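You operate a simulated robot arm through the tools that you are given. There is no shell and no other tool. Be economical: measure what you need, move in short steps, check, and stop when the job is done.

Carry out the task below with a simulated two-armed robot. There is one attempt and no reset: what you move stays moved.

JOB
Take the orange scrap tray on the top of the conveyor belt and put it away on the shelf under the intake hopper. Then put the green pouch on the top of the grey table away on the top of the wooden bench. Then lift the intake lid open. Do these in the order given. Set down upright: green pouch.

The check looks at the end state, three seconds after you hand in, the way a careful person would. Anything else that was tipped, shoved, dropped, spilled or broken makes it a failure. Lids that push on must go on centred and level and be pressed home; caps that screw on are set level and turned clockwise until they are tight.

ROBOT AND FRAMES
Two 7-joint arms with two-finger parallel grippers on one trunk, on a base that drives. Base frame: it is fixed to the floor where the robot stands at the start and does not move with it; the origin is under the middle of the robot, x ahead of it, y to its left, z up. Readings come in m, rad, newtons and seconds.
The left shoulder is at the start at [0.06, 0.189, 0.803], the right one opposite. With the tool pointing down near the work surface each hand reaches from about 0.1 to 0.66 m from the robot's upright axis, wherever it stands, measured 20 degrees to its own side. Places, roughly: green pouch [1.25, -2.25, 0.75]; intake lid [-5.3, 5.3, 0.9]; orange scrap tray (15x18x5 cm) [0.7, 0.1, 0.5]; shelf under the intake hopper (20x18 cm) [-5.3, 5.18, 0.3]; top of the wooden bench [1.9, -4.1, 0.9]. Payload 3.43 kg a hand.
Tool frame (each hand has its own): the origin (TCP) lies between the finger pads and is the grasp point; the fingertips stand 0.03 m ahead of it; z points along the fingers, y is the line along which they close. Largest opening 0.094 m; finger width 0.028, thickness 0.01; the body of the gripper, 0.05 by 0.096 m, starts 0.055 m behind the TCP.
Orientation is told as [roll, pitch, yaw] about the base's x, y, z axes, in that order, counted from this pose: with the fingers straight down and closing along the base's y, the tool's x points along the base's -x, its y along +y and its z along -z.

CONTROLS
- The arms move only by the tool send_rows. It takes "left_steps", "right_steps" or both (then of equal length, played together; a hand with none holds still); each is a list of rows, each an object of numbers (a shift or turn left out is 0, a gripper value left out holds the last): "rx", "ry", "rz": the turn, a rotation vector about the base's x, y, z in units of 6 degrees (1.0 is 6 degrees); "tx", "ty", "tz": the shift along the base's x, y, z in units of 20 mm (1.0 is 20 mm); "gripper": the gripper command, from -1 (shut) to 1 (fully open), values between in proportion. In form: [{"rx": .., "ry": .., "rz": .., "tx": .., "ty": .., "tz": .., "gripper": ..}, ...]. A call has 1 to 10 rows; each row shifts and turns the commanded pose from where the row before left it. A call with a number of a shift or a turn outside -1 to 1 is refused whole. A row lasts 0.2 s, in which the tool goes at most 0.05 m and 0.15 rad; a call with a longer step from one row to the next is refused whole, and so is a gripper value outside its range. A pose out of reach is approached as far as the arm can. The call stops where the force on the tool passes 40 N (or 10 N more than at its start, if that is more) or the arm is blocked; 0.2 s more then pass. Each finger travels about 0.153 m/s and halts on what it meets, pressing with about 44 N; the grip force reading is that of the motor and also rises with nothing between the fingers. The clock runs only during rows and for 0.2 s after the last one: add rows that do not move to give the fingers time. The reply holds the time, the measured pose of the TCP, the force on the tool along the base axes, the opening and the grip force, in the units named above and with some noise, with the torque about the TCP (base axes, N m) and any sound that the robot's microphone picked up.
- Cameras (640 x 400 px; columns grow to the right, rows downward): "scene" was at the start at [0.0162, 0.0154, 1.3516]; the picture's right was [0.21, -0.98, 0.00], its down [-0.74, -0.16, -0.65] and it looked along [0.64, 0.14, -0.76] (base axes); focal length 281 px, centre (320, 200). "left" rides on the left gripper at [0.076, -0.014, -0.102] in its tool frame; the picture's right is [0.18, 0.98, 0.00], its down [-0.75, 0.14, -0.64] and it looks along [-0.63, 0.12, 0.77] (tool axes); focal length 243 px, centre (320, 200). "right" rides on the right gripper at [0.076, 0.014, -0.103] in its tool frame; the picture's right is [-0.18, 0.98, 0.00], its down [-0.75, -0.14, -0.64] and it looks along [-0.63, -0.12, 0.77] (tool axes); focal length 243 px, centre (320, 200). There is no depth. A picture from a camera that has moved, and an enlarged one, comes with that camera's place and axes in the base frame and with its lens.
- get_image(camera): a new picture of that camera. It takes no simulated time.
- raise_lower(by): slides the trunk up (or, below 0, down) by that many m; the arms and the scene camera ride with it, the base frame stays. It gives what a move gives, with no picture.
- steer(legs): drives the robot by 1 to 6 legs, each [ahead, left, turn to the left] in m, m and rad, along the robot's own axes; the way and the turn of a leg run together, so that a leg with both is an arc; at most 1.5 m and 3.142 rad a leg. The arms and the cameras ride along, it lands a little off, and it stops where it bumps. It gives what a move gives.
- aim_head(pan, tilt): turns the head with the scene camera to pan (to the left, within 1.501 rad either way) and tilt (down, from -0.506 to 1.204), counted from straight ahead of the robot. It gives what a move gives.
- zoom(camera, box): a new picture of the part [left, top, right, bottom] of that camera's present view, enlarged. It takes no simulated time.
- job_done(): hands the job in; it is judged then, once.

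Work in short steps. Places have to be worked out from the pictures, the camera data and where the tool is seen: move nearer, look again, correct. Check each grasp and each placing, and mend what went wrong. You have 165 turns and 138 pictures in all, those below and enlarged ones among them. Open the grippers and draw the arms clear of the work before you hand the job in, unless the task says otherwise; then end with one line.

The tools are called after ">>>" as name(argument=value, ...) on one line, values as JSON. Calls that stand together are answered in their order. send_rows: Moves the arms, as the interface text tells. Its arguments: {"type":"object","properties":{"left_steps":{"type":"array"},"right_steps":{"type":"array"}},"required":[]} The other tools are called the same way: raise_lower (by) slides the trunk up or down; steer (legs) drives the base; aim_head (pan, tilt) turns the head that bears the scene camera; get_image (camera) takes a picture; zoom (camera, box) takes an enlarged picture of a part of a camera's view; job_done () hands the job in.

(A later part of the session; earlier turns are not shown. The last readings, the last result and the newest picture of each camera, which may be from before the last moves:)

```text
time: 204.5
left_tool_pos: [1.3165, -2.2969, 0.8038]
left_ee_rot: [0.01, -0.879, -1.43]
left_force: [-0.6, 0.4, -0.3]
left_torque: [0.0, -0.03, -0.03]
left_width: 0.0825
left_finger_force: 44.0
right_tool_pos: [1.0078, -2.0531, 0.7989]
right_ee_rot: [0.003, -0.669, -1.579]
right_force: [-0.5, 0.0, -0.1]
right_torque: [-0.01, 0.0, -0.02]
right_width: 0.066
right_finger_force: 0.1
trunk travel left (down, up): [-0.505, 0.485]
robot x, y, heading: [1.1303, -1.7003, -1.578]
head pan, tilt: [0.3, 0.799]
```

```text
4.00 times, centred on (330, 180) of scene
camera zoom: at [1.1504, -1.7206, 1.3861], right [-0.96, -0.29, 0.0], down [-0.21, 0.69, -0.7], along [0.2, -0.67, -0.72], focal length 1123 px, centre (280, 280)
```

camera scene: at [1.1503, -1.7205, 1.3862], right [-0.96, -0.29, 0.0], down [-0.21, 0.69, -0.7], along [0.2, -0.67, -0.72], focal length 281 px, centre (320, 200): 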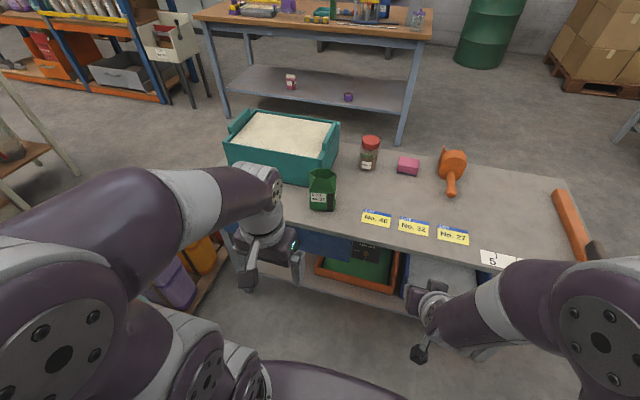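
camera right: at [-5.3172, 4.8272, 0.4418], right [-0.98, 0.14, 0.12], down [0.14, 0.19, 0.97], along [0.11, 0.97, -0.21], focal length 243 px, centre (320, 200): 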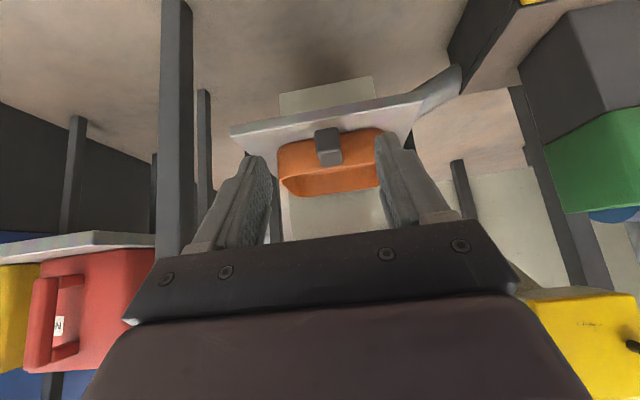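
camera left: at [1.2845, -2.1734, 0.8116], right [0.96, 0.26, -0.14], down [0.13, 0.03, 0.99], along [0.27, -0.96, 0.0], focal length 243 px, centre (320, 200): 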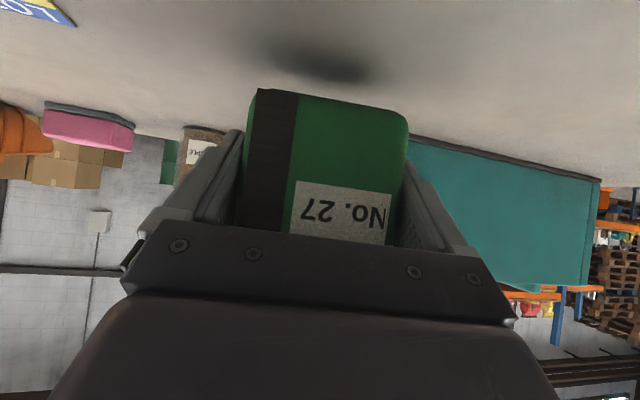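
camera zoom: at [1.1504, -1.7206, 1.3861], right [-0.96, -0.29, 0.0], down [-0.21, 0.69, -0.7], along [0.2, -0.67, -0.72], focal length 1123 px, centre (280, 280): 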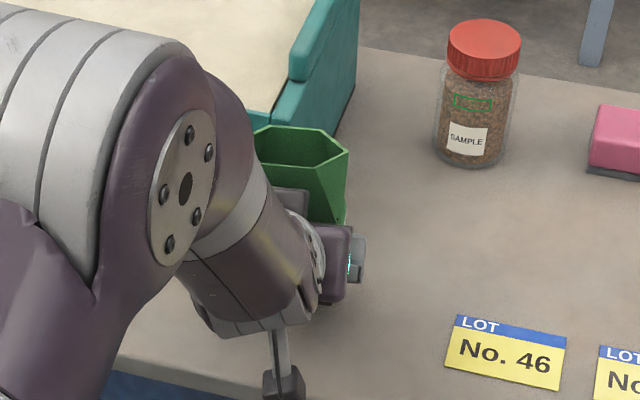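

Lifted cleanly and upright. Raise the trunk, back away, go round the table's open end and look at the bench.

>>> raise_lower(by=0.22)

>>> steer(legs=[[-0.3, 0, 0], [0, -1.2, 0], [1.2, 0, 0]])

>>> aim_head(pan=0.7, tilt=0.45)

>>> get_image(camera="scene")

```text
time: 206.8
left_tool_pos: [1.3165, -2.2966, 1.0238]
left_ee_rot: [0.009, -0.879, -1.429]
left_force: [0.1, 0.2, 0.7]
left_torque: [0.0, -0.02, 0.01]
left_width: 0.0829
left_finger_force: 44.2
right_tool_pos: [1.0074, -2.0515, 1.0188]
right_ee_rot: [0.004, -0.667, -1.58]
right_force: [0.4, 0.6, 0.4]
right_torque: [-0.01, 0.01, -0.01]
right_width: 0.0658
right_finger_force: 0.1
trunk travel left (down, up): [-0.725, 0.265]
robot x, y, heading: [1.1239, -1.7002, -1.581]
head pan, tilt: [0.3, 0.799]
```

```text
time: 220.2
left_tool_pos: [0.1486, -3.2062, 1.0248]
left_ee_rot: [0.01, -0.879, -1.409]
left_force: [-0.1, 0.4, 0.1]
left_torque: [0.01, -0.02, 0.0]
left_width: 0.0831
left_finger_force: 43.9
right_tool_pos: [-0.1661, -2.9656, 1.0182]
right_ee_rot: [0.002, -0.668, -1.562]
right_force: [0.3, -0.2, 0.0]
right_torque: [-0.01, 0.0, -0.03]
right_width: 0.0657
right_finger_force: 0.0
trunk travel left (down, up): [-0.725, 0.265]
robot x, y, heading: [-0.0511, -2.6154, -1.557]
head pan, tilt: [0.3, 0.799]
```

```text
time: 221.1
left_tool_pos: [0.1477, -3.2058, 1.0246]
left_ee_rot: [0.012, -0.88, -1.408]
left_force: [-0.1, -0.2, -0.9]
left_torque: [0.03, 0.01, -0.03]
left_width: 0.0831
left_finger_force: 44.2
right_tool_pos: [-0.1669, -2.9667, 1.0175]
right_ee_rot: [0.002, -0.67, -1.56]
right_force: [0.3, 0.0, -0.1]
right_torque: [0.0, 0.01, -0.02]
right_width: 0.066
right_finger_force: 0.1
trunk travel left (down, up): [-0.725, 0.265]
robot x, y, heading: [-0.0521, -2.6175, -1.551]
head pan, tilt: [0.7, 0.45]
```

```text
78 pictures are left
camera scene: at [0.0049, -2.625, 1.6365], right [-0.76, -0.65, 0.0], down [-0.28, 0.33, -0.9], along [0.59, -0.68, -0.44], focal length 281 px, centre (320, 200)
```

scene: 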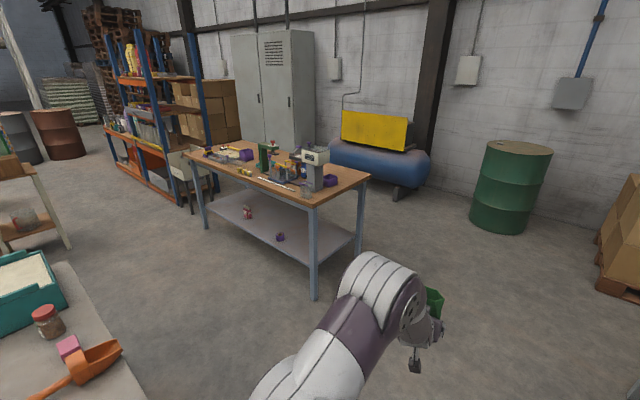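

Bench top spans x≈0.95–2.6, y≈-3.7…-4.26. Zoom for a free spot.

>>> zoom(camera="scene", box=[176, 125, 384, 255])

```text
3.08 times, centred on (280, 190) of scene
camera zoom: at [0.0049, -2.625, 1.6365], right [-0.76, -0.65, 0.0], down [-0.28, 0.33, -0.9], along [0.59, -0.68, -0.44], focal length 864 px, centre (443, 231)
```

zoom: 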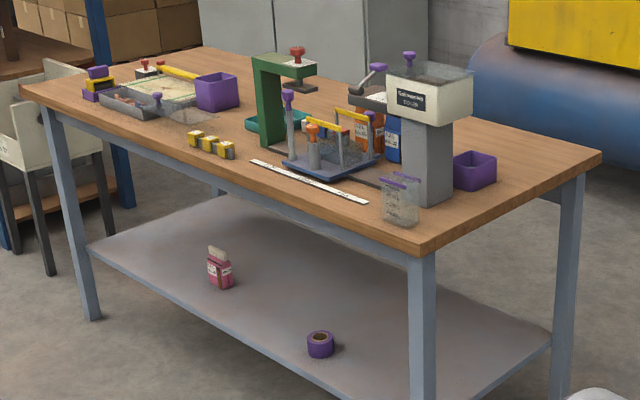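

A ~12 cm free strip lies along the near end (x 0.955–1.075) around y≈-3.93. I'll approach that end facing +x.

>>> steer(legs=[[1.5, 0, 0], [0, 0, 1.551], [0.22, 0, 0]])

>>> aim_head(pan=0.2, tilt=0.7)

>>> get_image(camera="scene")

>>> get_image(camera="left")

```text
time: 233.6
left_tool_pos: [0.7869, -3.8905, 1.0241]
left_ee_rot: [0.012, -0.88, 0.17]
left_force: [-0.9, 0.3, 0.4]
left_torque: [0.0, 0.01, 0.02]
left_width: 0.0828
left_finger_force: 43.5
right_tool_pos: [0.5505, -4.205, 1.0198]
right_ee_rot: [0.003, -0.669, 0.02]
right_force: [-0.2, 0.3, -0.4]
right_torque: [0.0, -0.04, 0.0]
right_width: 0.0659
right_finger_force: 0.0
trunk travel left (down, up): [-0.725, 0.265]
robot x, y, heading: [0.1962, -4.0978, 0.02]
head pan, tilt: [0.7, 0.45]
```

```text
time: 234.5
left_tool_pos: [0.7867, -3.89, 1.0244]
left_ee_rot: [0.011, -0.882, 0.171]
left_force: [-0.2, 0.0, 0.4]
left_torque: [-0.04, 0.0, 0.01]
left_width: 0.083
left_finger_force: 44.3
right_tool_pos: [0.5511, -4.2055, 1.0182]
right_ee_rot: [0.004, -0.67, 0.018]
right_force: [-0.1, -0.9, 0.2]
right_torque: [0.0, 0.03, 0.01]
right_width: 0.0657
right_finger_force: 0.0
trunk travel left (down, up): [-0.725, 0.265]
robot x, y, heading: [0.197, -4.0977, 0.021]
head pan, tilt: [0.201, 0.7]
```

```text
76 pictures are left
camera scene: at [0.2204, -4.0798, 1.6144], right [0.22, -0.98, 0.0], down [-0.63, -0.14, -0.77], along [0.75, 0.17, -0.64], focal length 281 px, centre (320, 200)
```

scene: 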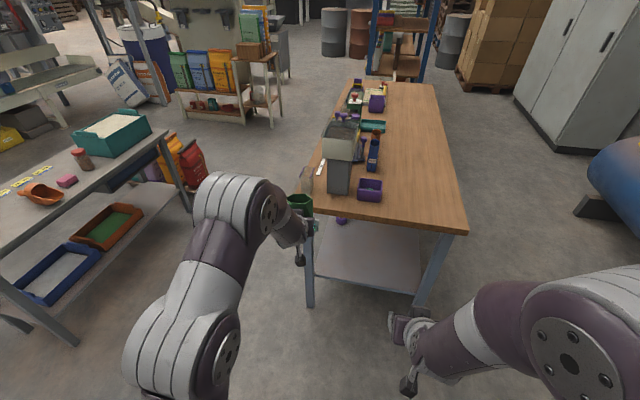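

```text
75 pictures are left
camera left: at [0.6651, -3.9264, 1.0318], right [-0.29, 0.95, -0.14], down [-0.04, 0.13, 0.99], along [0.96, 0.29, 0.0], focal length 243 px, centre (320, 200)
```

left: 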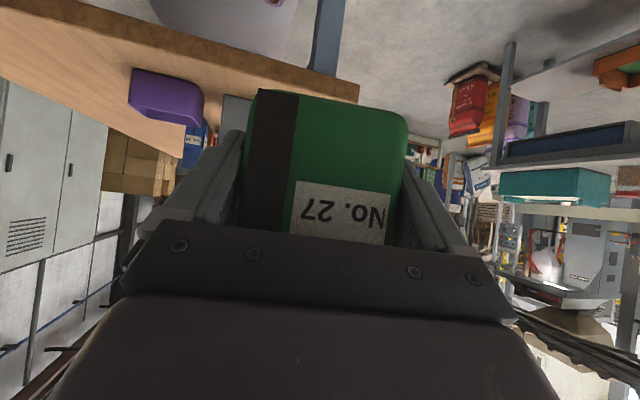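

From here the bench's far half (right side in view) is empty. Zoom in to measure the top height and corners.

>>> zoom(camera="scene", box=[280, 140, 480, 265])

>>> zoom(camera="left", box=[80, 20, 400, 220])

```text
3.20 times, centred on (380, 202) of scene
camera zoom: at [0.2204, -4.0798, 1.6144], right [0.22, -0.98, 0.0], down [-0.63, -0.14, -0.77], along [0.75, 0.17, -0.64], focal length 898 px, centre (128, 192)
```

zoom: 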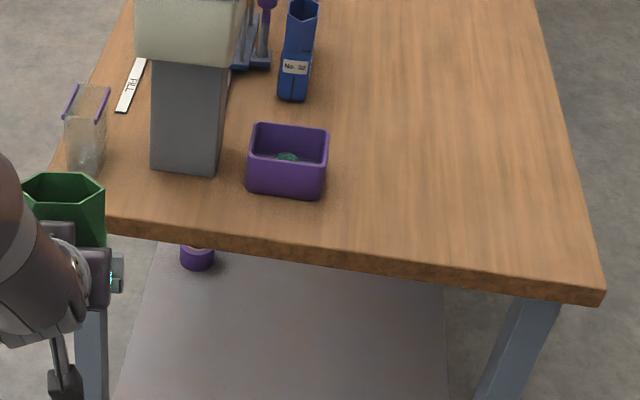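

```text
2.00 times, centred on (240, 120) of left
camera zoom: at [0.6651, -3.9264, 1.0318], right [-0.29, 0.95, -0.14], down [-0.04, 0.13, 0.99], along [0.96, 0.29, 0.0], focal length 485 px, centre (480, 360)
```

zoom: 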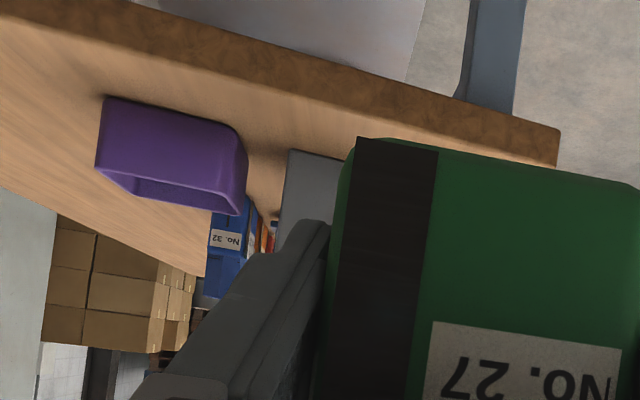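

Bench top z≈0.861, near edge x≈1.053; free area y≈-4.15…-4.45. Place at about (1.13,-4.28): slide right and go ahead.

>>> steer(legs=[[0, 0, -0.02], [0, -0.385, 0], [0.3, 0, 0]])

>>> get_image(camera="scene")

>>> get_image(camera="left")

```text
time: 238.9
left_tool_pos: [1.0893, -4.2955, 1.024]
left_ee_rot: [0.014, -0.878, 0.149]
left_force: [-0.9, 0.2, -0.9]
left_torque: [0.01, 0.0, -0.03]
left_width: 0.0831
left_finger_force: 43.6
right_tool_pos: [0.8457, -4.6069, 1.0182]
right_ee_rot: [0.003, -0.669, 0.0]
right_force: [0.1, 0.7, -0.4]
right_torque: [0.02, -0.01, 0.0]
right_width: 0.066
right_finger_force: 0.0
trunk travel left (down, up): [-0.725, 0.265]
robot x, y, heading: [0.4933, -4.4937, 0.001]
head pan, tilt: [0.201, 0.7]
```

```text
72 pictures are left
camera scene: at [0.5184, -4.4739, 1.6144], right [0.2, -0.98, 0.0], down [-0.63, -0.13, -0.76], along [0.75, 0.15, -0.64], focal length 281 px, centre (320, 200)
```

scene: 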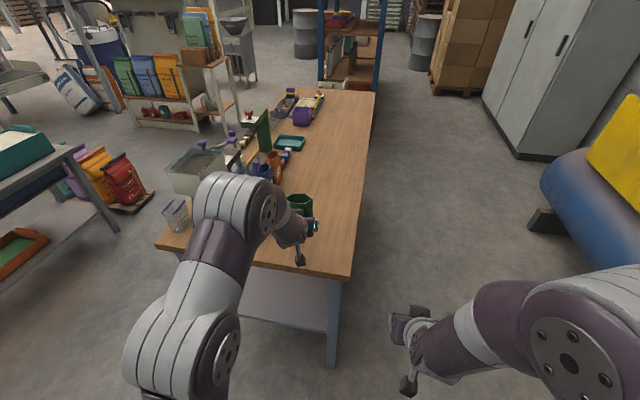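

```text
71 pictures are left
camera left: at [0.9659, -4.3298, 1.0316], right [-0.27, 0.95, -0.14], down [-0.04, 0.13, 0.99], along [0.96, 0.27, 0.0], focal length 243 px, centre (320, 200)
```

left: 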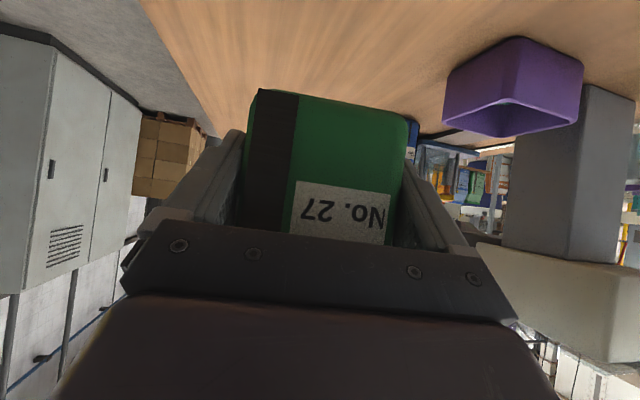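

Free area is right below. Nudge the base 4 cm forward and lower the trunk 10 cm.

>>> steer(legs=[[0.045, 0, 0]])

>>> raise_lower(by=-0.1)

>>> get_image(camera="left")

>>> get_image(camera="scene")

```text
time: 239.8
left_tool_pos: [1.1314, -4.2962, 1.0252]
left_ee_rot: [0.01, -0.88, 0.151]
left_force: [-0.3, 0.5, 0.1]
left_torque: [-0.01, 0.01, 0.02]
left_width: 0.0829
left_finger_force: 44.1
right_tool_pos: [0.889, -4.6068, 1.0186]
right_ee_rot: [0.003, -0.671, -0.001]
right_force: [0.0, -0.8, 0.0]
right_torque: [0.0, 0.03, -0.06]
right_width: 0.0659
right_finger_force: 0.0
trunk travel left (down, up): [-0.725, 0.265]
robot x, y, heading: [0.5408, -4.4877, -0.002]
head pan, tilt: [0.201, 0.7]
```

```text
time: 241.2
left_tool_pos: [1.1332, -4.2947, 0.9249]
left_ee_rot: [0.009, -0.881, 0.151]
left_force: [0.0, 0.4, -1.4]
left_torque: [-0.05, -0.02, 0.0]
left_width: 0.0833
left_finger_force: 43.4
right_tool_pos: [0.8908, -4.6064, 0.9182]
right_ee_rot: [0.003, -0.669, -0.001]
right_force: [0.0, -0.5, 0.0]
right_torque: [0.01, 0.02, -0.01]
right_width: 0.0656
right_finger_force: 0.1
trunk travel left (down, up): [-0.625, 0.365]
robot x, y, heading: [0.5386, -4.4911, 0.004]
head pan, tilt: [0.201, 0.7]
```

```text
70 pictures are left
camera left: at [1.01, -4.3294, 0.932], right [-0.27, 0.95, -0.14], down [-0.04, 0.13, 0.99], along [0.96, 0.27, 0.0], focal length 243 px, centre (320, 200)
```

left: 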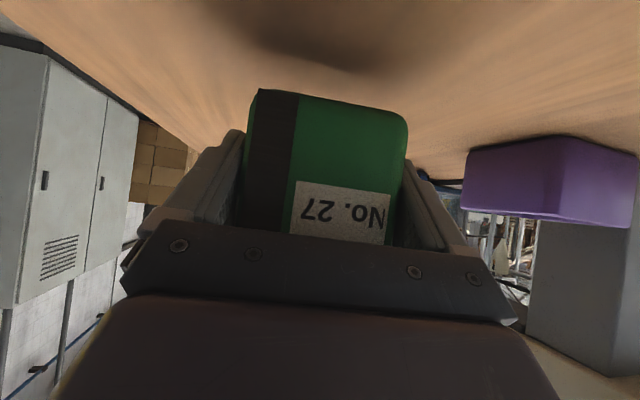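

```text
69 pictures are left
camera scene: at [0.5623, -4.4738, 1.5144], right [0.2, -0.98, 0.0], down [-0.63, -0.13, -0.77], along [0.75, 0.15, -0.64], focal length 281 px, centre (320, 200)
```

scene: 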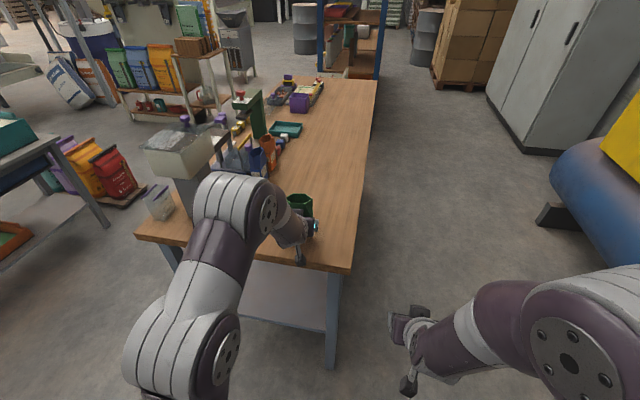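

Clear. Lower by the arm ~2 cm until contact.

>>> send_rows(left_steps=[{"tz": -0.4}, {"tz": -0.3}, {"tz": -0.2}, {"tz": -0.15}, {}])

>>> get_image(camera="left")

```text
time: 242.4
left_tool_pos: [1.1336, -4.2948, 0.904]
left_ee_rot: [0.011, -0.882, 0.15]
left_force: [0.1, 0.1, 1.2]
left_torque: [-0.08, -0.07, 0.0]
left_width: 0.083
left_finger_force: 44.0
right_tool_pos: [0.8903, -4.6064, 0.9189]
right_ee_rot: [0.004, -0.669, -0.002]
right_force: [0.3, -0.6, 0.2]
right_torque: [0.02, 0.0, -0.06]
right_width: 0.0659
right_finger_force: 0.0
trunk travel left (down, up): [-0.625, 0.365]
robot x, y, heading: [0.5402, -4.4927, 0.004]
head pan, tilt: [0.201, 0.7]
```

```text
68 pictures are left
camera left: at [1.011, -4.3295, 0.9111], right [-0.27, 0.95, -0.14], down [-0.04, 0.13, 0.99], along [0.96, 0.27, 0.0], focal length 243 px, centre (320, 200)
```

left: 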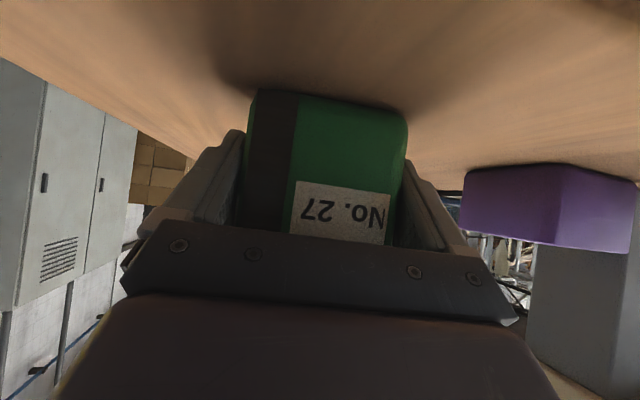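

Contact seems to begin. A few more mm.

>>> send_rows(left_steps=[{"tz": -0.1}, {"tz": -0.1}, {}])

```text
time: 243.2
left_tool_pos: [1.1342, -4.2946, 0.903]
left_ee_rot: [0.012, -0.888, 0.151]
left_force: [2.1, 0.7, 24.3]
left_torque: [-0.48, -0.51, 0.0]
left_width: 0.0833
left_finger_force: 43.8
right_tool_pos: [0.8885, -4.6058, 0.92]
right_ee_rot: [0.004, -0.671, -0.002]
right_force: [0.2, 0.9, -0.8]
right_torque: [0.03, -0.05, -0.02]
right_width: 0.066
right_finger_force: 0.1
trunk travel left (down, up): [-0.625, 0.365]
robot x, y, heading: [0.5376, -4.4898, 0.0]
head pan, tilt: [0.201, 0.7]
```

Firmly on the bench (24 N); ease up 3 mm of command, then open slowly.

>>> send_rows(left_steps=[{"tz": 0.15}, {"gripper": 0.7}, {"gripper": 0.85}, {"gripper": 1}, {}, {}])

>>> get_image(camera="left")

```text
time: 244.6
left_tool_pos: [1.133, -4.2951, 0.9005]
left_ee_rot: [0.01, -0.878, 0.152]
left_force: [0.2, -0.4, -0.4]
left_torque: [-0.02, 0.0, -0.02]
left_width: 0.094
left_finger_force: 0.0
right_tool_pos: [0.8903, -4.6061, 0.9183]
right_ee_rot: [0.002, -0.668, -0.001]
right_force: [0.0, -0.1, -0.3]
right_torque: [0.03, 0.01, -0.01]
right_width: 0.0658
right_finger_force: 0.2
trunk travel left (down, up): [-0.625, 0.365]
robot x, y, heading: [0.5393, -4.4914, -0.001]
head pan, tilt: [0.201, 0.7]
```

```text
67 pictures are left
camera left: at [1.0102, -4.3296, 0.9093], right [-0.27, 0.95, -0.14], down [-0.04, 0.13, 0.99], along [0.96, 0.27, 0.0], focal length 243 px, centre (320, 200)
```

left: 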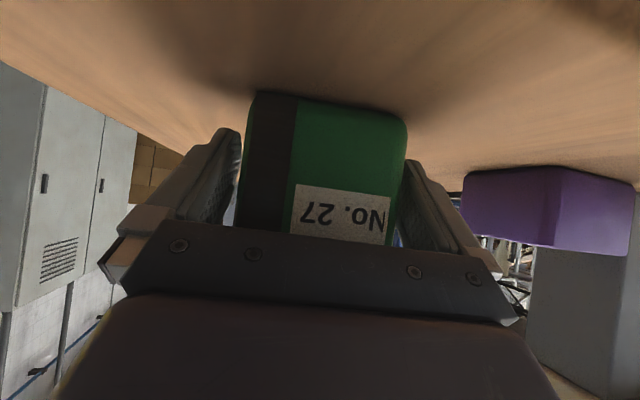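

Released and standing. Retreat straight back along the tool axis.

>>> send_rows(left_steps=[{"tx": -0.761, "ty": -0.116, "tz": 0.638}, {"tx": -0.761, "ty": -0.116, "tz": 0.638}, {"tx": -0.761, "ty": -0.116, "tz": 0.638}, {"tx": -0.761, "ty": -0.116, "tz": 0.638}, {"tx": -0.761, "ty": -0.116, "tz": 0.638}, {"tx": -0.761, "ty": -0.116, "tz": 0.638}, {"tx": -0.761, "ty": -0.116, "tz": 0.638}])

>>> get_image(camera="left")

>>> zoom(camera="scene", box=[180, 130, 390, 260])

```text
time: 246.2
left_tool_pos: [1.0256, -4.3117, 0.9912]
left_ee_rot: [0.012, -0.879, 0.15]
left_force: [-0.9, -0.2, 0.1]
left_torque: [0.01, 0.04, 0.01]
left_width: 0.0941
left_finger_force: 0.0
right_tool_pos: [0.8903, -4.6071, 0.918]
right_ee_rot: [0.004, -0.671, -0.001]
right_force: [-0.1, 0.0, 0.7]
right_torque: [0.02, 0.01, 0.01]
right_width: 0.0659
right_finger_force: 0.0
trunk travel left (down, up): [-0.625, 0.365]
robot x, y, heading: [0.538, -4.4896, 0.001]
head pan, tilt: [0.201, 0.7]
```

```text
66 pictures are left
camera left: at [0.9026, -4.3466, 0.9988], right [-0.27, 0.95, -0.14], down [-0.04, 0.13, 0.99], along [0.96, 0.27, 0.0], focal length 243 px, centre (320, 200)
```

left: 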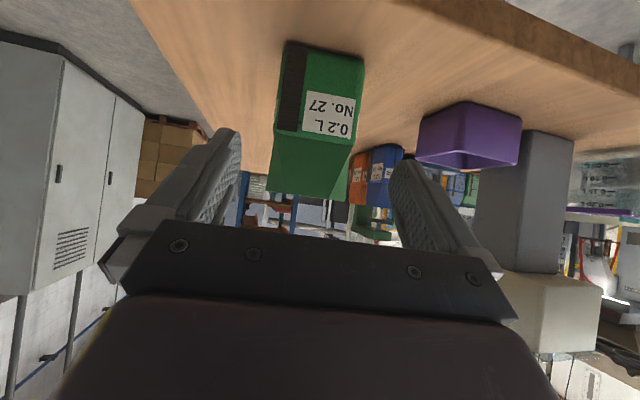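

```text
3.05 times, centred on (285, 195) of scene
camera zoom: at [0.5619, -4.4739, 1.5144], right [0.2, -0.98, 0.0], down [-0.63, -0.13, -0.77], along [0.75, 0.15, -0.64], focal length 856 px, centre (427, 215)
```

zoom: 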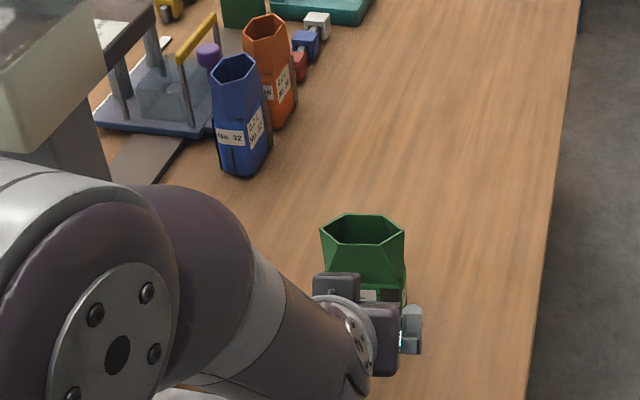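

Pouch stands upright and clear. Now back off and return toward the hopper: turn to face +y and drive up the aisle.

>>> steer(legs=[[-0.55, 0, 0], [0, 0, 1.57], [1.5, 0, 0], [1.5, 0.06, 0], [0.6, 0, 0]])

>>> send_rows(left_steps=[{"ty": -0.8}, {"ty": -0.8}, {"ty": -0.8}, {"ty": -0.8}, {"ty": -0.8}, {"ty": -0.8}, {"ty": -0.8}])

>>> aim_head(pan=0.0, tilt=0.7)

>>> get_image(camera="scene")

```text
refused: leg 4 is longer than a leg can be; nothing moved
```

```text
time: 247.8
left_tool_pos: [1.0254, -4.4235, 0.9913]
left_ee_rot: [0.009, -0.879, 0.151]
left_force: [-0.3, 0.3, 0.1]
left_torque: [-0.02, 0.02, -0.01]
left_width: 0.0941
left_finger_force: 0.0
right_tool_pos: [0.8901, -4.607, 0.9183]
right_ee_rot: [0.006, -0.668, -0.001]
right_force: [0.3, 0.2, 0.6]
right_torque: [0.0, 0.02, 0.0]
right_width: 0.066
right_finger_force: 0.1
trunk travel left (down, up): [-0.625, 0.365]
robot x, y, heading: [0.5423, -4.489, -0.002]
head pan, tilt: [0.201, 0.7]
```

```text
time: 248.5
left_tool_pos: [1.0257, -4.422, 0.9918]
left_ee_rot: [0.01, -0.879, 0.15]
left_force: [-0.1, -0.5, -0.5]
left_torque: [-0.01, -0.02, 0.03]
left_width: 0.094
left_finger_force: 0.1
right_tool_pos: [0.8897, -4.607, 0.9188]
right_ee_rot: [0.003, -0.669, -0.002]
right_force: [-1.0, -0.5, 0.1]
right_torque: [0.02, 0.03, -0.02]
right_width: 0.066
right_finger_force: 0.1
trunk travel left (down, up): [-0.625, 0.365]
robot x, y, heading: [0.5398, -4.4914, -0.001]
head pan, tilt: [0.0, 0.7]
```

```text
64 pictures are left
camera scene: at [0.5644, -4.4906, 1.5144], right [0.0, -1.0, 0.0], down [-0.64, 0.0, -0.76], along [0.76, 0.0, -0.64], focal length 281 px, centre (320, 200)
```

scene: 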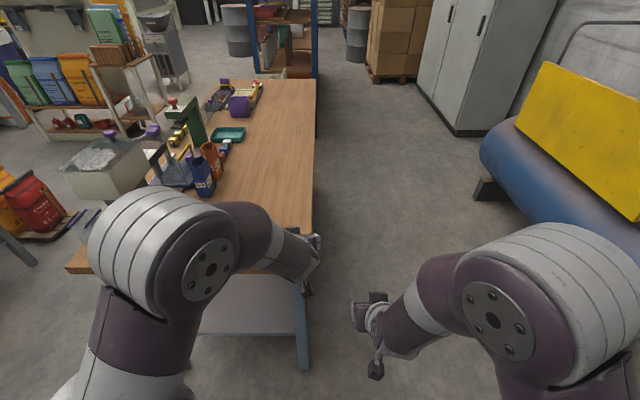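

The drive was refused (leg too long), and the hand slid sideways before the pouch, without any contact force. Back off and confirm the pouch stands.

>>> steer(legs=[[-0.55, 0, 0]])

>>> zoom(camera="scene", box=[200, 100, 400, 225])

```text
time: 251.7
left_tool_pos: [0.4712, -4.4223, 0.9918]
left_ee_rot: [0.01, -0.882, 0.158]
left_force: [-0.6, -0.5, -0.2]
left_torque: [0.0, 0.03, -0.01]
left_width: 0.0942
left_finger_force: 0.0
right_tool_pos: [0.3359, -4.6059, 0.9187]
right_ee_rot: [0.004, -0.67, 0.005]
right_force: [0.1, -0.1, 0.3]
right_torque: [0.0, 0.01, 0.0]
right_width: 0.0655
right_finger_force: 0.1
trunk travel left (down, up): [-0.625, 0.365]
robot x, y, heading: [-0.014, -4.4928, 0.006]
head pan, tilt: [0.0, 0.7]
```

```text
3.20 times, centred on (300, 162) of scene
camera zoom: at [0.0091, -4.4922, 1.5144], right [0.01, -1.0, 0.0], down [-0.64, 0.0, -0.77], along [0.77, 0.0, -0.64], focal length 898 px, centre (384, 320)
```

zoom: 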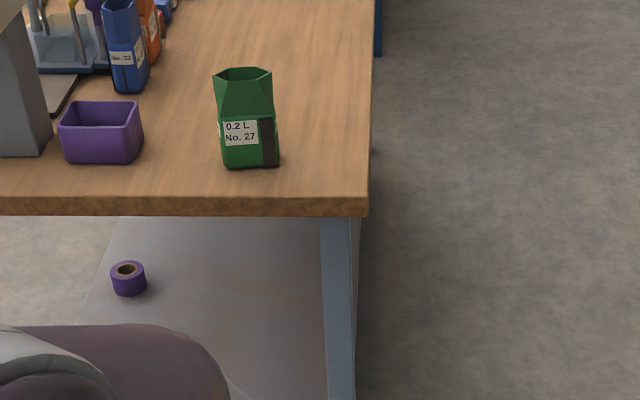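

Pouch is upright and free. Retract the left hand and drive up the aisle, facing +y.

>>> send_rows(left_steps=[{"tx": -0.9, "ty": 0.5}, {"tx": -0.9, "ty": 0.5}, {"tx": -0.9, "ty": 0.5}, {"tx": -0.9, "ty": 0.5}, {"tx": -0.9, "ty": 0.5}, {"tx": -0.9, "ty": 0.5}, {"tx": -0.9, "ty": 0.5}])

>>> steer(legs=[[0, 0, 1.565], [1.45, 0.03, 0], [1.45, 0.05, 0], [0.65, 0, 0]])

>>> get_image(camera="scene")

```text
time: 253.3
left_tool_pos: [0.3417, -4.351, 0.992]
left_ee_rot: [0.009, -0.881, 0.157]
left_force: [-0.4, 0.1, 0.1]
left_torque: [-0.02, 0.0, -0.01]
left_width: 0.0939
left_finger_force: 0.0
right_tool_pos: [0.3362, -4.6046, 0.9194]
right_ee_rot: [0.004, -0.669, 0.005]
right_force: [-0.5, -0.2, 0.3]
right_torque: [0.02, 0.01, 0.02]
right_width: 0.0659
right_finger_force: 0.1
trunk travel left (down, up): [-0.625, 0.365]
robot x, y, heading: [-0.0152, -4.4913, 0.011]
head pan, tilt: [0.0, 0.7]
```

```text
time: 274.5
left_tool_pos: [-0.0786, -0.5251, 0.9913]
left_ee_rot: [0.012, -0.88, 1.667]
left_force: [-0.6, 0.9, -0.4]
left_torque: [0.0, 0.02, 0.02]
left_width: 0.0939
left_finger_force: 0.0
right_tool_pos: [0.1732, -0.5482, 0.9176]
right_ee_rot: [0.004, -0.669, 1.515]
right_force: [-0.7, -0.3, 0.0]
right_torque: [-0.02, 0.0, -0.01]
right_width: 0.0658
right_finger_force: 0.0
trunk travel left (down, up): [-0.625, 0.365]
robot x, y, heading: [0.04, -0.891, 1.519]
head pan, tilt: [0.0, 0.7]
```

```text
62 pictures are left
camera scene: at [0.0399, -0.8678, 1.5144], right [1.0, -0.05, 0.0], down [-0.03, -0.64, -0.76], along [0.04, 0.76, -0.64], focal length 281 px, centre (320, 200)
```

scene: 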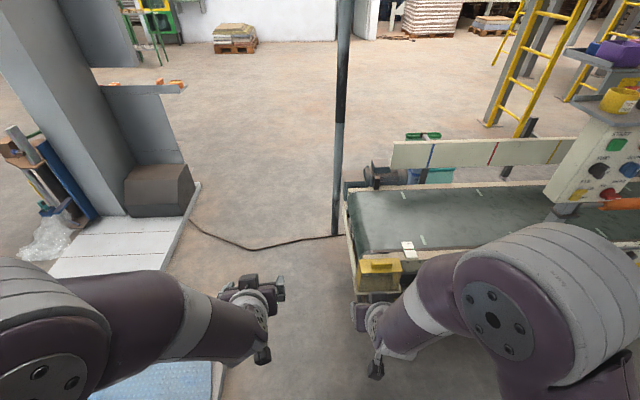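

Continue through the gap with the same dog-leg.

>>> steer(legs=[[0, 0, 0.052], [0, 0.14, 0], [0.85, 0, 0], [0.25, 0.25, 0], [0.5, 0, 0], [0.3, -0.25, 0]])

>>> steer(legs=[[1.0, 0, 0], [0.8, 0.6, 0], [0.45, 1.4, 0], [0.45, 1.4, 0], [0.35, 1.3, 0]])

>>> aim_head(pan=0.3, tilt=0.5)

>>> get_image(camera="scene")

```text
time: 286.8
left_tool_pos: [-0.2374, 1.3511, 0.991]
left_ee_rot: [0.01, -0.879, 1.723]
left_force: [0.1, -0.5, -0.6]
left_torque: [0.03, 0.0, 0.03]
left_width: 0.0942
left_finger_force: 0.0
right_tool_pos: [0.0168, 1.345, 0.9167]
right_ee_rot: [0.005, -0.669, 1.571]
right_force: [0.3, 0.2, 0.0]
right_torque: [0.02, 0.03, -0.02]
right_width: 0.0656
right_finger_force: 0.1
trunk travel left (down, up): [-0.625, 0.365]
robot x, y, heading: [-0.0968, 0.9945, 1.57]
head pan, tilt: [0.0, 0.7]
```

```text
time: 317.0
left_tool_pos: [-5.042, 4.2298, 0.9915]
left_ee_rot: [0.011, -0.88, 1.76]
left_force: [0.1, 0.1, -0.2]
left_torque: [0.03, 0.02, 0.02]
left_width: 0.0942
left_finger_force: 0.0
right_tool_pos: [-4.7875, 4.2317, 0.9187]
right_ee_rot: [0.005, -0.668, 1.61]
right_force: [0.0, -0.1, 0.3]
right_torque: [0.0, 0.0, -0.01]
right_width: 0.0658
right_finger_force: 0.0
trunk travel left (down, up): [-0.625, 0.365]
robot x, y, heading: [-4.89, 3.8766, 1.608]
head pan, tilt: [0.0, 0.7]
```

```text
time: 317.8
left_tool_pos: [-5.0421, 4.2297, 0.9906]
left_ee_rot: [0.011, -0.882, 1.761]
left_force: [-0.9, -0.4, 0.1]
left_torque: [0.04, 0.03, 0.04]
left_width: 0.0941
left_finger_force: 0.0
right_tool_pos: [-4.7881, 4.2317, 0.9171]
right_ee_rot: [0.007, -0.668, 1.61]
right_force: [-0.6, -0.7, -0.5]
right_torque: [-0.01, 0.02, -0.02]
right_width: 0.0658
right_finger_force: 0.0
trunk travel left (down, up): [-0.625, 0.365]
robot x, y, heading: [-4.8894, 3.8744, 1.615]
head pan, tilt: [0.3, 0.499]
```

```text
61 pictures are left
camera scene: at [-4.9177, 3.901, 1.532], right [0.94, 0.33, 0.0], down [0.16, -0.45, -0.88], along [-0.29, 0.83, -0.48], focal length 281 px, centre (320, 200)
```

scene: 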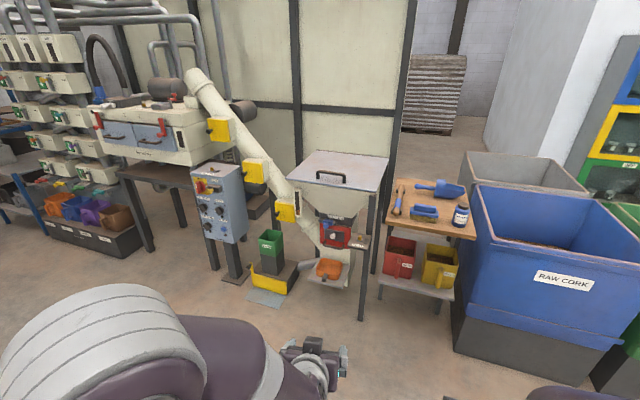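

Tray is still on the shelf. Zoom on the lid.

>>> zoom(camera="scene", box=[270, 140, 400, 221])

```text
4.92 times, centred on (335, 180) of scene
camera zoom: at [-4.9177, 3.901, 1.532], right [0.94, 0.33, 0.0], down [0.16, -0.45, -0.88], along [-0.29, 0.83, -0.48], focal length 1382 px, centre (246, 296)
```

zoom: 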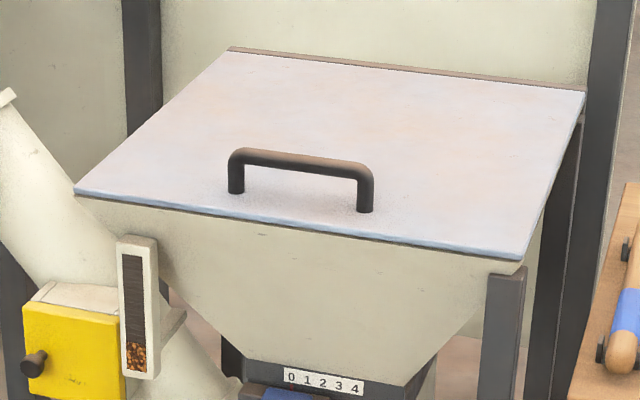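

Lid: x -5.56…-5.07, front edge y≈5.16, hinge at back y≈5.67, z≈0.9; handle bar x -5.39…-5.24 at y≈5.215, z≈0.94. Drive in front of it, moving forward before left to avoid the crate.

>>> steer(legs=[[0, 0, -0.042], [0.5, 0, 0], [0, 0.57, 0]])

>>> raise_lower(by=0.15)

>>> send_rows(right_steps=[{"rz": -1}, {"rz": -1}, {"rz": -1}, {"rz": -1}, {"rz": -1}, {"rz": -1}, {"rz": -1}, {"rz": -1}, {"rz": -1}, {"rz": -1}])

```text
time: 324.0
left_tool_pos: [-5.595, 4.7383, 0.9908]
left_ee_rot: [0.009, -0.878, 1.714]
left_force: [-0.1, -0.4, -1.5]
left_torque: [-0.02, -0.04, 0.04]
left_width: 0.0939
left_finger_force: 0.1
right_tool_pos: [-5.3423, 4.7284, 0.918]
right_ee_rot: [0.003, -0.669, 1.564]
right_force: [-0.3, 0.4, -0.1]
right_torque: [0.0, 0.01, 0.0]
right_width: 0.0657
right_finger_force: 0.1
trunk travel left (down, up): [-0.625, 0.365]
robot x, y, heading: [-5.4588, 4.3787, 1.561]
head pan, tilt: [0.3, 0.499]
```

```text
time: 325.7
left_tool_pos: [-5.5951, 4.7393, 1.1418]
left_ee_rot: [0.01, -0.882, 1.713]
left_force: [0.0, -0.5, 0.5]
left_torque: [0.0, 0.03, 0.02]
left_width: 0.094
left_finger_force: 0.1
right_tool_pos: [-5.3422, 4.7275, 1.0689]
right_ee_rot: [0.005, -0.668, 1.564]
right_force: [-0.2, 0.7, 0.2]
right_torque: [-0.03, 0.02, 0.04]
right_width: 0.0658
right_finger_force: 0.1
trunk travel left (down, up): [-0.775, 0.215]
robot x, y, heading: [-5.4621, 4.378, 1.564]
head pan, tilt: [0.3, 0.499]
```

```text
time: 327.9
left_tool_pos: [-5.5947, 4.74, 1.1408]
left_ee_rot: [0.011, -0.88, 1.713]
left_force: [-0.7, 0.5, -0.1]
left_torque: [-0.04, -0.03, 0.02]
left_width: 0.0941
left_finger_force: 0.2
right_tool_pos: [-5.342, 4.7294, 1.0697]
right_ee_rot: [0.004, -0.67, 0.514]
right_force: [-0.3, -0.1, 0.2]
right_torque: [-0.02, -0.01, -0.02]
right_width: 0.066
right_finger_force: 0.1
trunk travel left (down, up): [-0.775, 0.215]
robot x, y, heading: [-5.4562, 4.3781, 1.567]
head pan, tilt: [0.3, 0.499]
```

Continue re-orienting: yaw to 0, un-pitch to straight down.

>>> send_rows(right_steps=[{"rz": -1, "ry": 0.9}, {"rz": -1, "ry": 0.9}, {"rz": -1, "ry": 0.9}, {"rz": -1, "ry": 0.9}, {"rz": -0.9, "ry": 0.9}, {"ry": 0.95}, {"ry": 0.95}])

```text
time: 329.5
left_tool_pos: [-5.5956, 4.7402, 1.1419]
left_ee_rot: [0.01, -0.879, 1.715]
left_force: [0.3, 0.7, -0.3]
left_torque: [0.04, 0.0, -0.01]
left_width: 0.0942
left_finger_force: 0.1
right_tool_pos: [-5.342, 4.7289, 1.0653]
right_ee_rot: [0.109, -0.084, -0.057]
right_force: [-0.6, 0.1, 0.1]
right_torque: [-0.02, -0.02, 0.04]
right_width: 0.0658
right_finger_force: 0.0
right hand out of reach, approached as far as the arm can: row 7
trunk travel left (down, up): [-0.775, 0.215]
robot x, y, heading: [-5.4612, 4.3793, 1.563]
head pan, tilt: [0.3, 0.499]
```

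Roughly straight down with the closing axis fore-aft. Now tilt forward toward horizontal while moving ahead a bit.

>>> send_rows(right_steps=[{"rx": 1, "ty": 0.5}, {"rx": 1, "ty": 0.5}, {"rx": 1, "ty": 0.5}, {"rx": 1, "ty": 0.5}, {"rx": 1, "ty": 0.5}, {"rx": 1, "ty": 0.5}, {"rx": 1, "ty": 0.5}, {"rx": 1, "ty": 0.5}, {"rx": 0.9, "ty": 0.5}, {}])

>>> get_image(camera="right")

>>> aim_head(pan=-0.2, tilt=0.6)

>>> get_image(camera="scene")

```text
time: 331.7
left_tool_pos: [-5.5968, 4.7395, 1.1403]
left_ee_rot: [0.012, -0.882, 1.714]
left_force: [0.1, 0.5, 0.9]
left_torque: [0.0, 0.0, 0.0]
left_width: 0.0941
left_finger_force: 0.1
right_tool_pos: [-5.3417, 4.8171, 1.0684]
right_ee_rot: [1.041, -0.006, -0.101]
right_force: [-0.5, 0.2, -0.7]
right_torque: [0.01, 0.03, -0.01]
right_width: 0.066
right_finger_force: 0.0
trunk travel left (down, up): [-0.775, 0.215]
robot x, y, heading: [-5.4639, 4.3796, 1.564]
head pan, tilt: [0.3, 0.499]
```

```text
59 pictures are left
camera right: at [-5.4269, 4.7444, 1.1327], right [0.23, 0.48, 0.85], down [0.69, -0.7, 0.21], along [0.69, 0.54, -0.49], focal length 243 px, centre (320, 200)
```

right: 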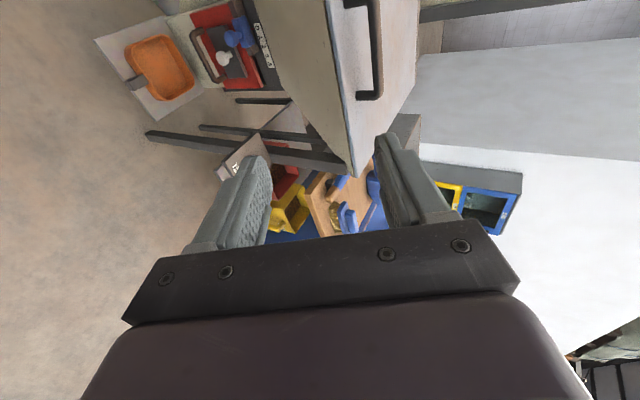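

```text
time: 332.7
left_tool_pos: [-5.5958, 4.7385, 1.142]
left_ee_rot: [0.012, -0.88, 1.714]
left_force: [-0.5, 0.1, 0.0]
left_torque: [0.01, -0.03, 0.0]
left_width: 0.0942
left_finger_force: 0.0
right_tool_pos: [-5.3418, 4.8184, 1.0683]
right_ee_rot: [1.04, -0.005, -0.1]
right_force: [-0.5, 0.0, -0.1]
right_torque: [0.01, 0.01, 0.01]
right_width: 0.0656
right_finger_force: 0.2
trunk travel left (down, up): [-0.775, 0.215]
robot x, y, heading: [-5.459, 4.3765, 1.567]
head pan, tilt: [-0.201, 0.6]
```

```text
58 pictures are left
camera scene: at [-5.4426, 4.4041, 1.673], right [0.98, -0.21, 0.0], down [-0.12, -0.55, -0.83], along [0.17, 0.81, -0.56], focal length 281 px, centre (320, 200)
```

scene: 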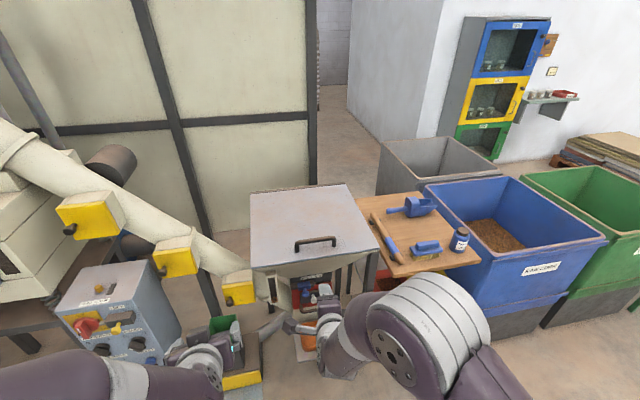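

The tool now points forward, 60° from vertical, closing in the vertical plane. Zoom on handle to refine.

>>> zoom(camera="scene", box=[240, 180, 390, 274])

>>> zoom(camera="right", box=[230, 0, 430, 125])

```text
4.26 times, centred on (315, 227) of scene
camera zoom: at [-5.4426, 4.4041, 1.673], right [0.98, -0.21, 0.0], down [-0.12, -0.55, -0.83], along [0.17, 0.81, -0.56], focal length 1195 px, centre (341, 85)
```

zoom: 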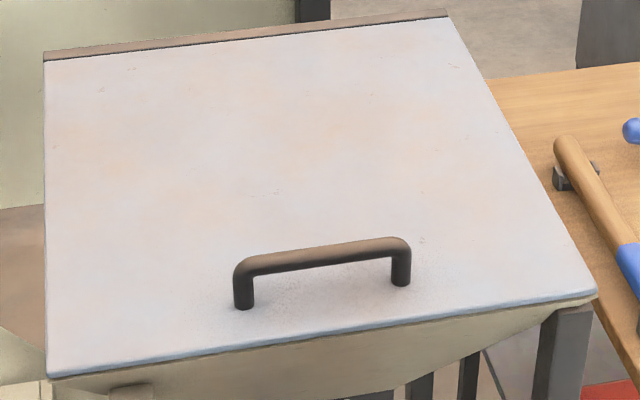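

```text
3.20 times, centred on (330, 62) of right
camera zoom: at [-5.4268, 4.7446, 1.1328], right [0.23, 0.48, 0.85], down [0.69, -0.7, 0.21], along [0.69, 0.53, -0.49], focal length 776 px, centre (288, 640)
```

zoom: 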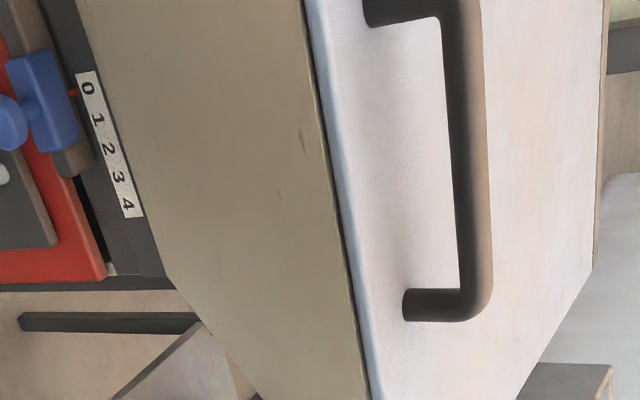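

Refined: lid top z≈0.925, bar x -5.37…-5.23 at y≈5.168, z≈0.96; lid front y≈5.11, hinge y≈5.62. Drive 0.28 m closer and fix hand orientation (yaw 0, ~21° below horizontal), narrow fingers to ~3 cm.

>>> steer(legs=[[0.28, 0, 0]])

>>> send_rows(right_steps=[{"rz": 0.5, "rx": 0.5, "ty": -0.5, "tx": 0.5, "gripper": -0.38}, {"rz": 0.45, "rx": 0.5, "ty": -0.5, "tx": 0.5}, {"rx": 0.5, "ty": -0.5, "tx": 0.5}, {"tx": 0.5}, {}])

>>> get_image(camera="right")

>>> get_image(camera="scene")

```text
time: 334.6
left_tool_pos: [-5.5935, 5.0197, 1.1416]
left_ee_rot: [0.009, -0.882, 1.715]
left_force: [-0.2, 0.0, -0.1]
left_torque: [-0.01, -0.02, -0.04]
left_width: 0.0941
left_finger_force: 0.1
right_tool_pos: [-5.3395, 5.099, 1.0682]
right_ee_rot: [1.041, -0.006, -0.101]
right_force: [0.1, 0.0, -0.3]
right_torque: [-0.02, -0.01, 0.02]
right_width: 0.066
right_finger_force: 0.0
trunk travel left (down, up): [-0.775, 0.215]
robot x, y, heading: [-5.4563, 4.6602, 1.566]
head pan, tilt: [-0.201, 0.6]
```

```text
time: 335.8
left_tool_pos: [-5.5941, 5.022, 1.1411]
left_ee_rot: [0.01, -0.879, 1.713]
left_force: [0.8, -0.2, -0.2]
left_torque: [0.02, 0.01, -0.01]
left_width: 0.0941
left_finger_force: 0.0
right_tool_pos: [-5.2996, 5.0692, 1.0681]
right_ee_rot: [1.197, -0.001, -0.001]
right_force: [0.0, 0.4, 0.2]
right_torque: [-0.03, -0.01, 0.0]
right_width: 0.0292
right_finger_force: 0.2
trunk travel left (down, up): [-0.775, 0.215]
robot x, y, heading: [-5.459, 4.6622, 1.564]
head pan, tilt: [-0.201, 0.6]
```

```text
55 pictures are left
camera right: at [-5.3772, 4.9793, 1.1203], right [0.18, 0.36, 0.92], down [0.75, -0.65, 0.1], along [0.63, 0.67, -0.39], focal length 243 px, centre (320, 200)
```

right: 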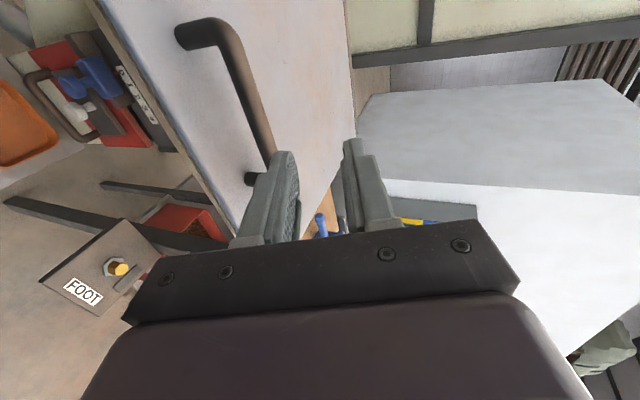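

```text
54 pictures are left
camera scene: at [-5.4409, 4.6859, 1.673], right [0.98, -0.21, 0.0], down [-0.12, -0.55, -0.82], along [0.17, 0.81, -0.57], focal length 281 px, centre (320, 200)
```

scene: 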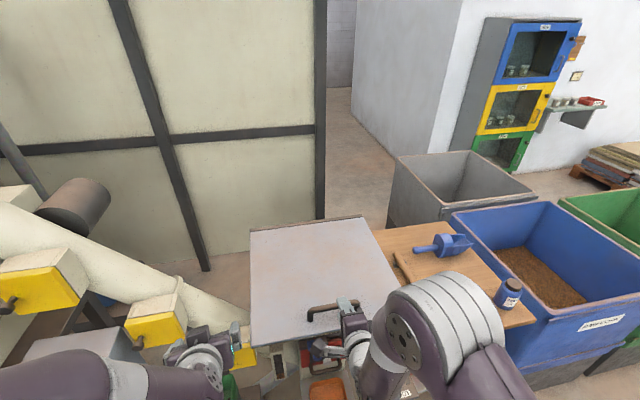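

Bar position confirmed (y≈5.167, z≈0.96). Descend in front of the lid and start sliding the fingers around the bar.

>>> send_rows(right_steps=[{"tz": -0.9}, {"tz": -0.9}, {"tz": -0.9}, {"tz": -0.9}, {"ty": 0.88, "tz": -0.32}, {"ty": 0.88, "tz": -0.32}, {"ty": 0.6, "tz": -0.22}, {}])

>>> get_image(camera="right")

>>> zoom(camera="scene", box=[280, 270, 400, 345])

```text
time: 337.6
left_tool_pos: [-5.5941, 5.0205, 1.1419]
left_ee_rot: [0.01, -0.881, 1.715]
left_force: [0.1, -0.7, 0.5]
left_torque: [0.04, -0.01, -0.01]
left_width: 0.0938
left_finger_force: 0.2
right_tool_pos: [-5.2993, 5.1182, 0.9791]
right_ee_rot: [1.2, 0.001, 0.0]
right_force: [0.9, -0.6, 2.5]
right_torque: [0.03, 0.02, -0.01]
right_width: 0.0298
right_finger_force: 0.1
trunk travel left (down, up): [-0.775, 0.215]
robot x, y, heading: [-5.4622, 4.6608, 1.568]
head pan, tilt: [-0.201, 0.6]
```

```text
53 pictures are left
camera right: at [-5.3769, 5.0266, 1.0298], right [0.18, 0.36, 0.92], down [0.75, -0.65, 0.1], along [0.63, 0.67, -0.39], focal length 243 px, centre (320, 200)
```

right: 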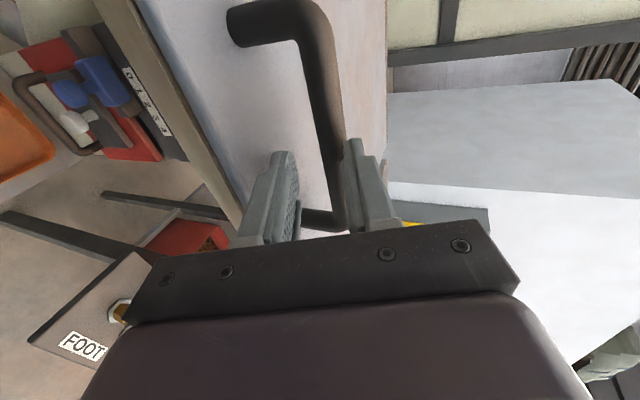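

```text
5.33 times, centred on (340, 308) of scene
camera zoom: at [-5.4407, 4.6853, 1.673], right [0.98, -0.21, 0.0], down [-0.12, -0.55, -0.83], along [0.17, 0.81, -0.56], focal length 1497 px, centre (213, -373)
```

zoom: 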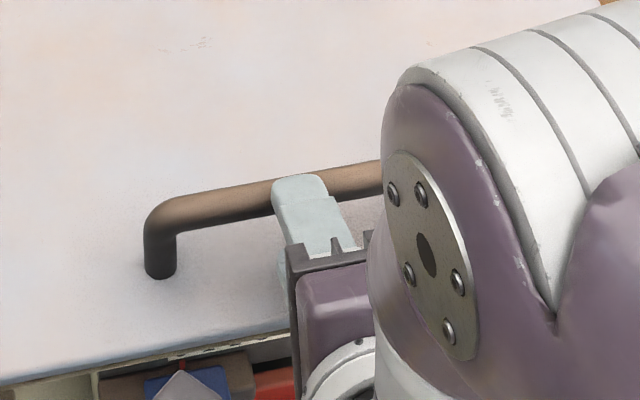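

The bar sits close to the upper finger; raise ~8 mm, open slightly, and go on in.

>>> send_rows(right_steps=[{"tz": 0.4, "gripper": -0.28}, {}, {"ty": 0.6, "tz": -0.2}])

>>> get_image(camera="right")

```text
time: 338.4
left_tool_pos: [-5.5929, 5.0212, 1.1401]
left_ee_rot: [0.011, -0.88, 1.715]
left_force: [0.3, 0.7, 0.3]
left_torque: [0.0, 0.02, -0.01]
left_width: 0.0941
left_finger_force: 0.0
right_tool_pos: [-5.3007, 5.1293, 0.9828]
right_ee_rot: [1.197, -0.001, -0.002]
right_force: [0.6, 1.5, -0.6]
right_torque: [0.03, 0.01, -0.01]
right_width: 0.0337
right_finger_force: 0.1
trunk travel left (down, up): [-0.775, 0.215]
robot x, y, heading: [-5.461, 4.6575, 1.564]
head pan, tilt: [-0.201, 0.6]
```

```text
51 pictures are left
camera right: at [-5.3774, 5.0391, 1.0338], right [0.18, 0.36, 0.92], down [0.75, -0.65, 0.1], along [0.63, 0.67, -0.39], focal length 243 px, centre (320, 200)
```

right: 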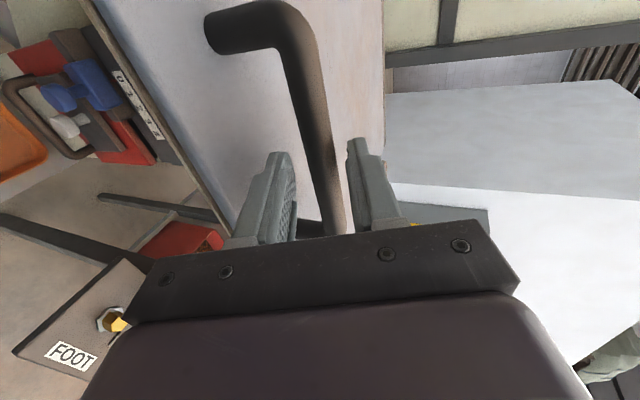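

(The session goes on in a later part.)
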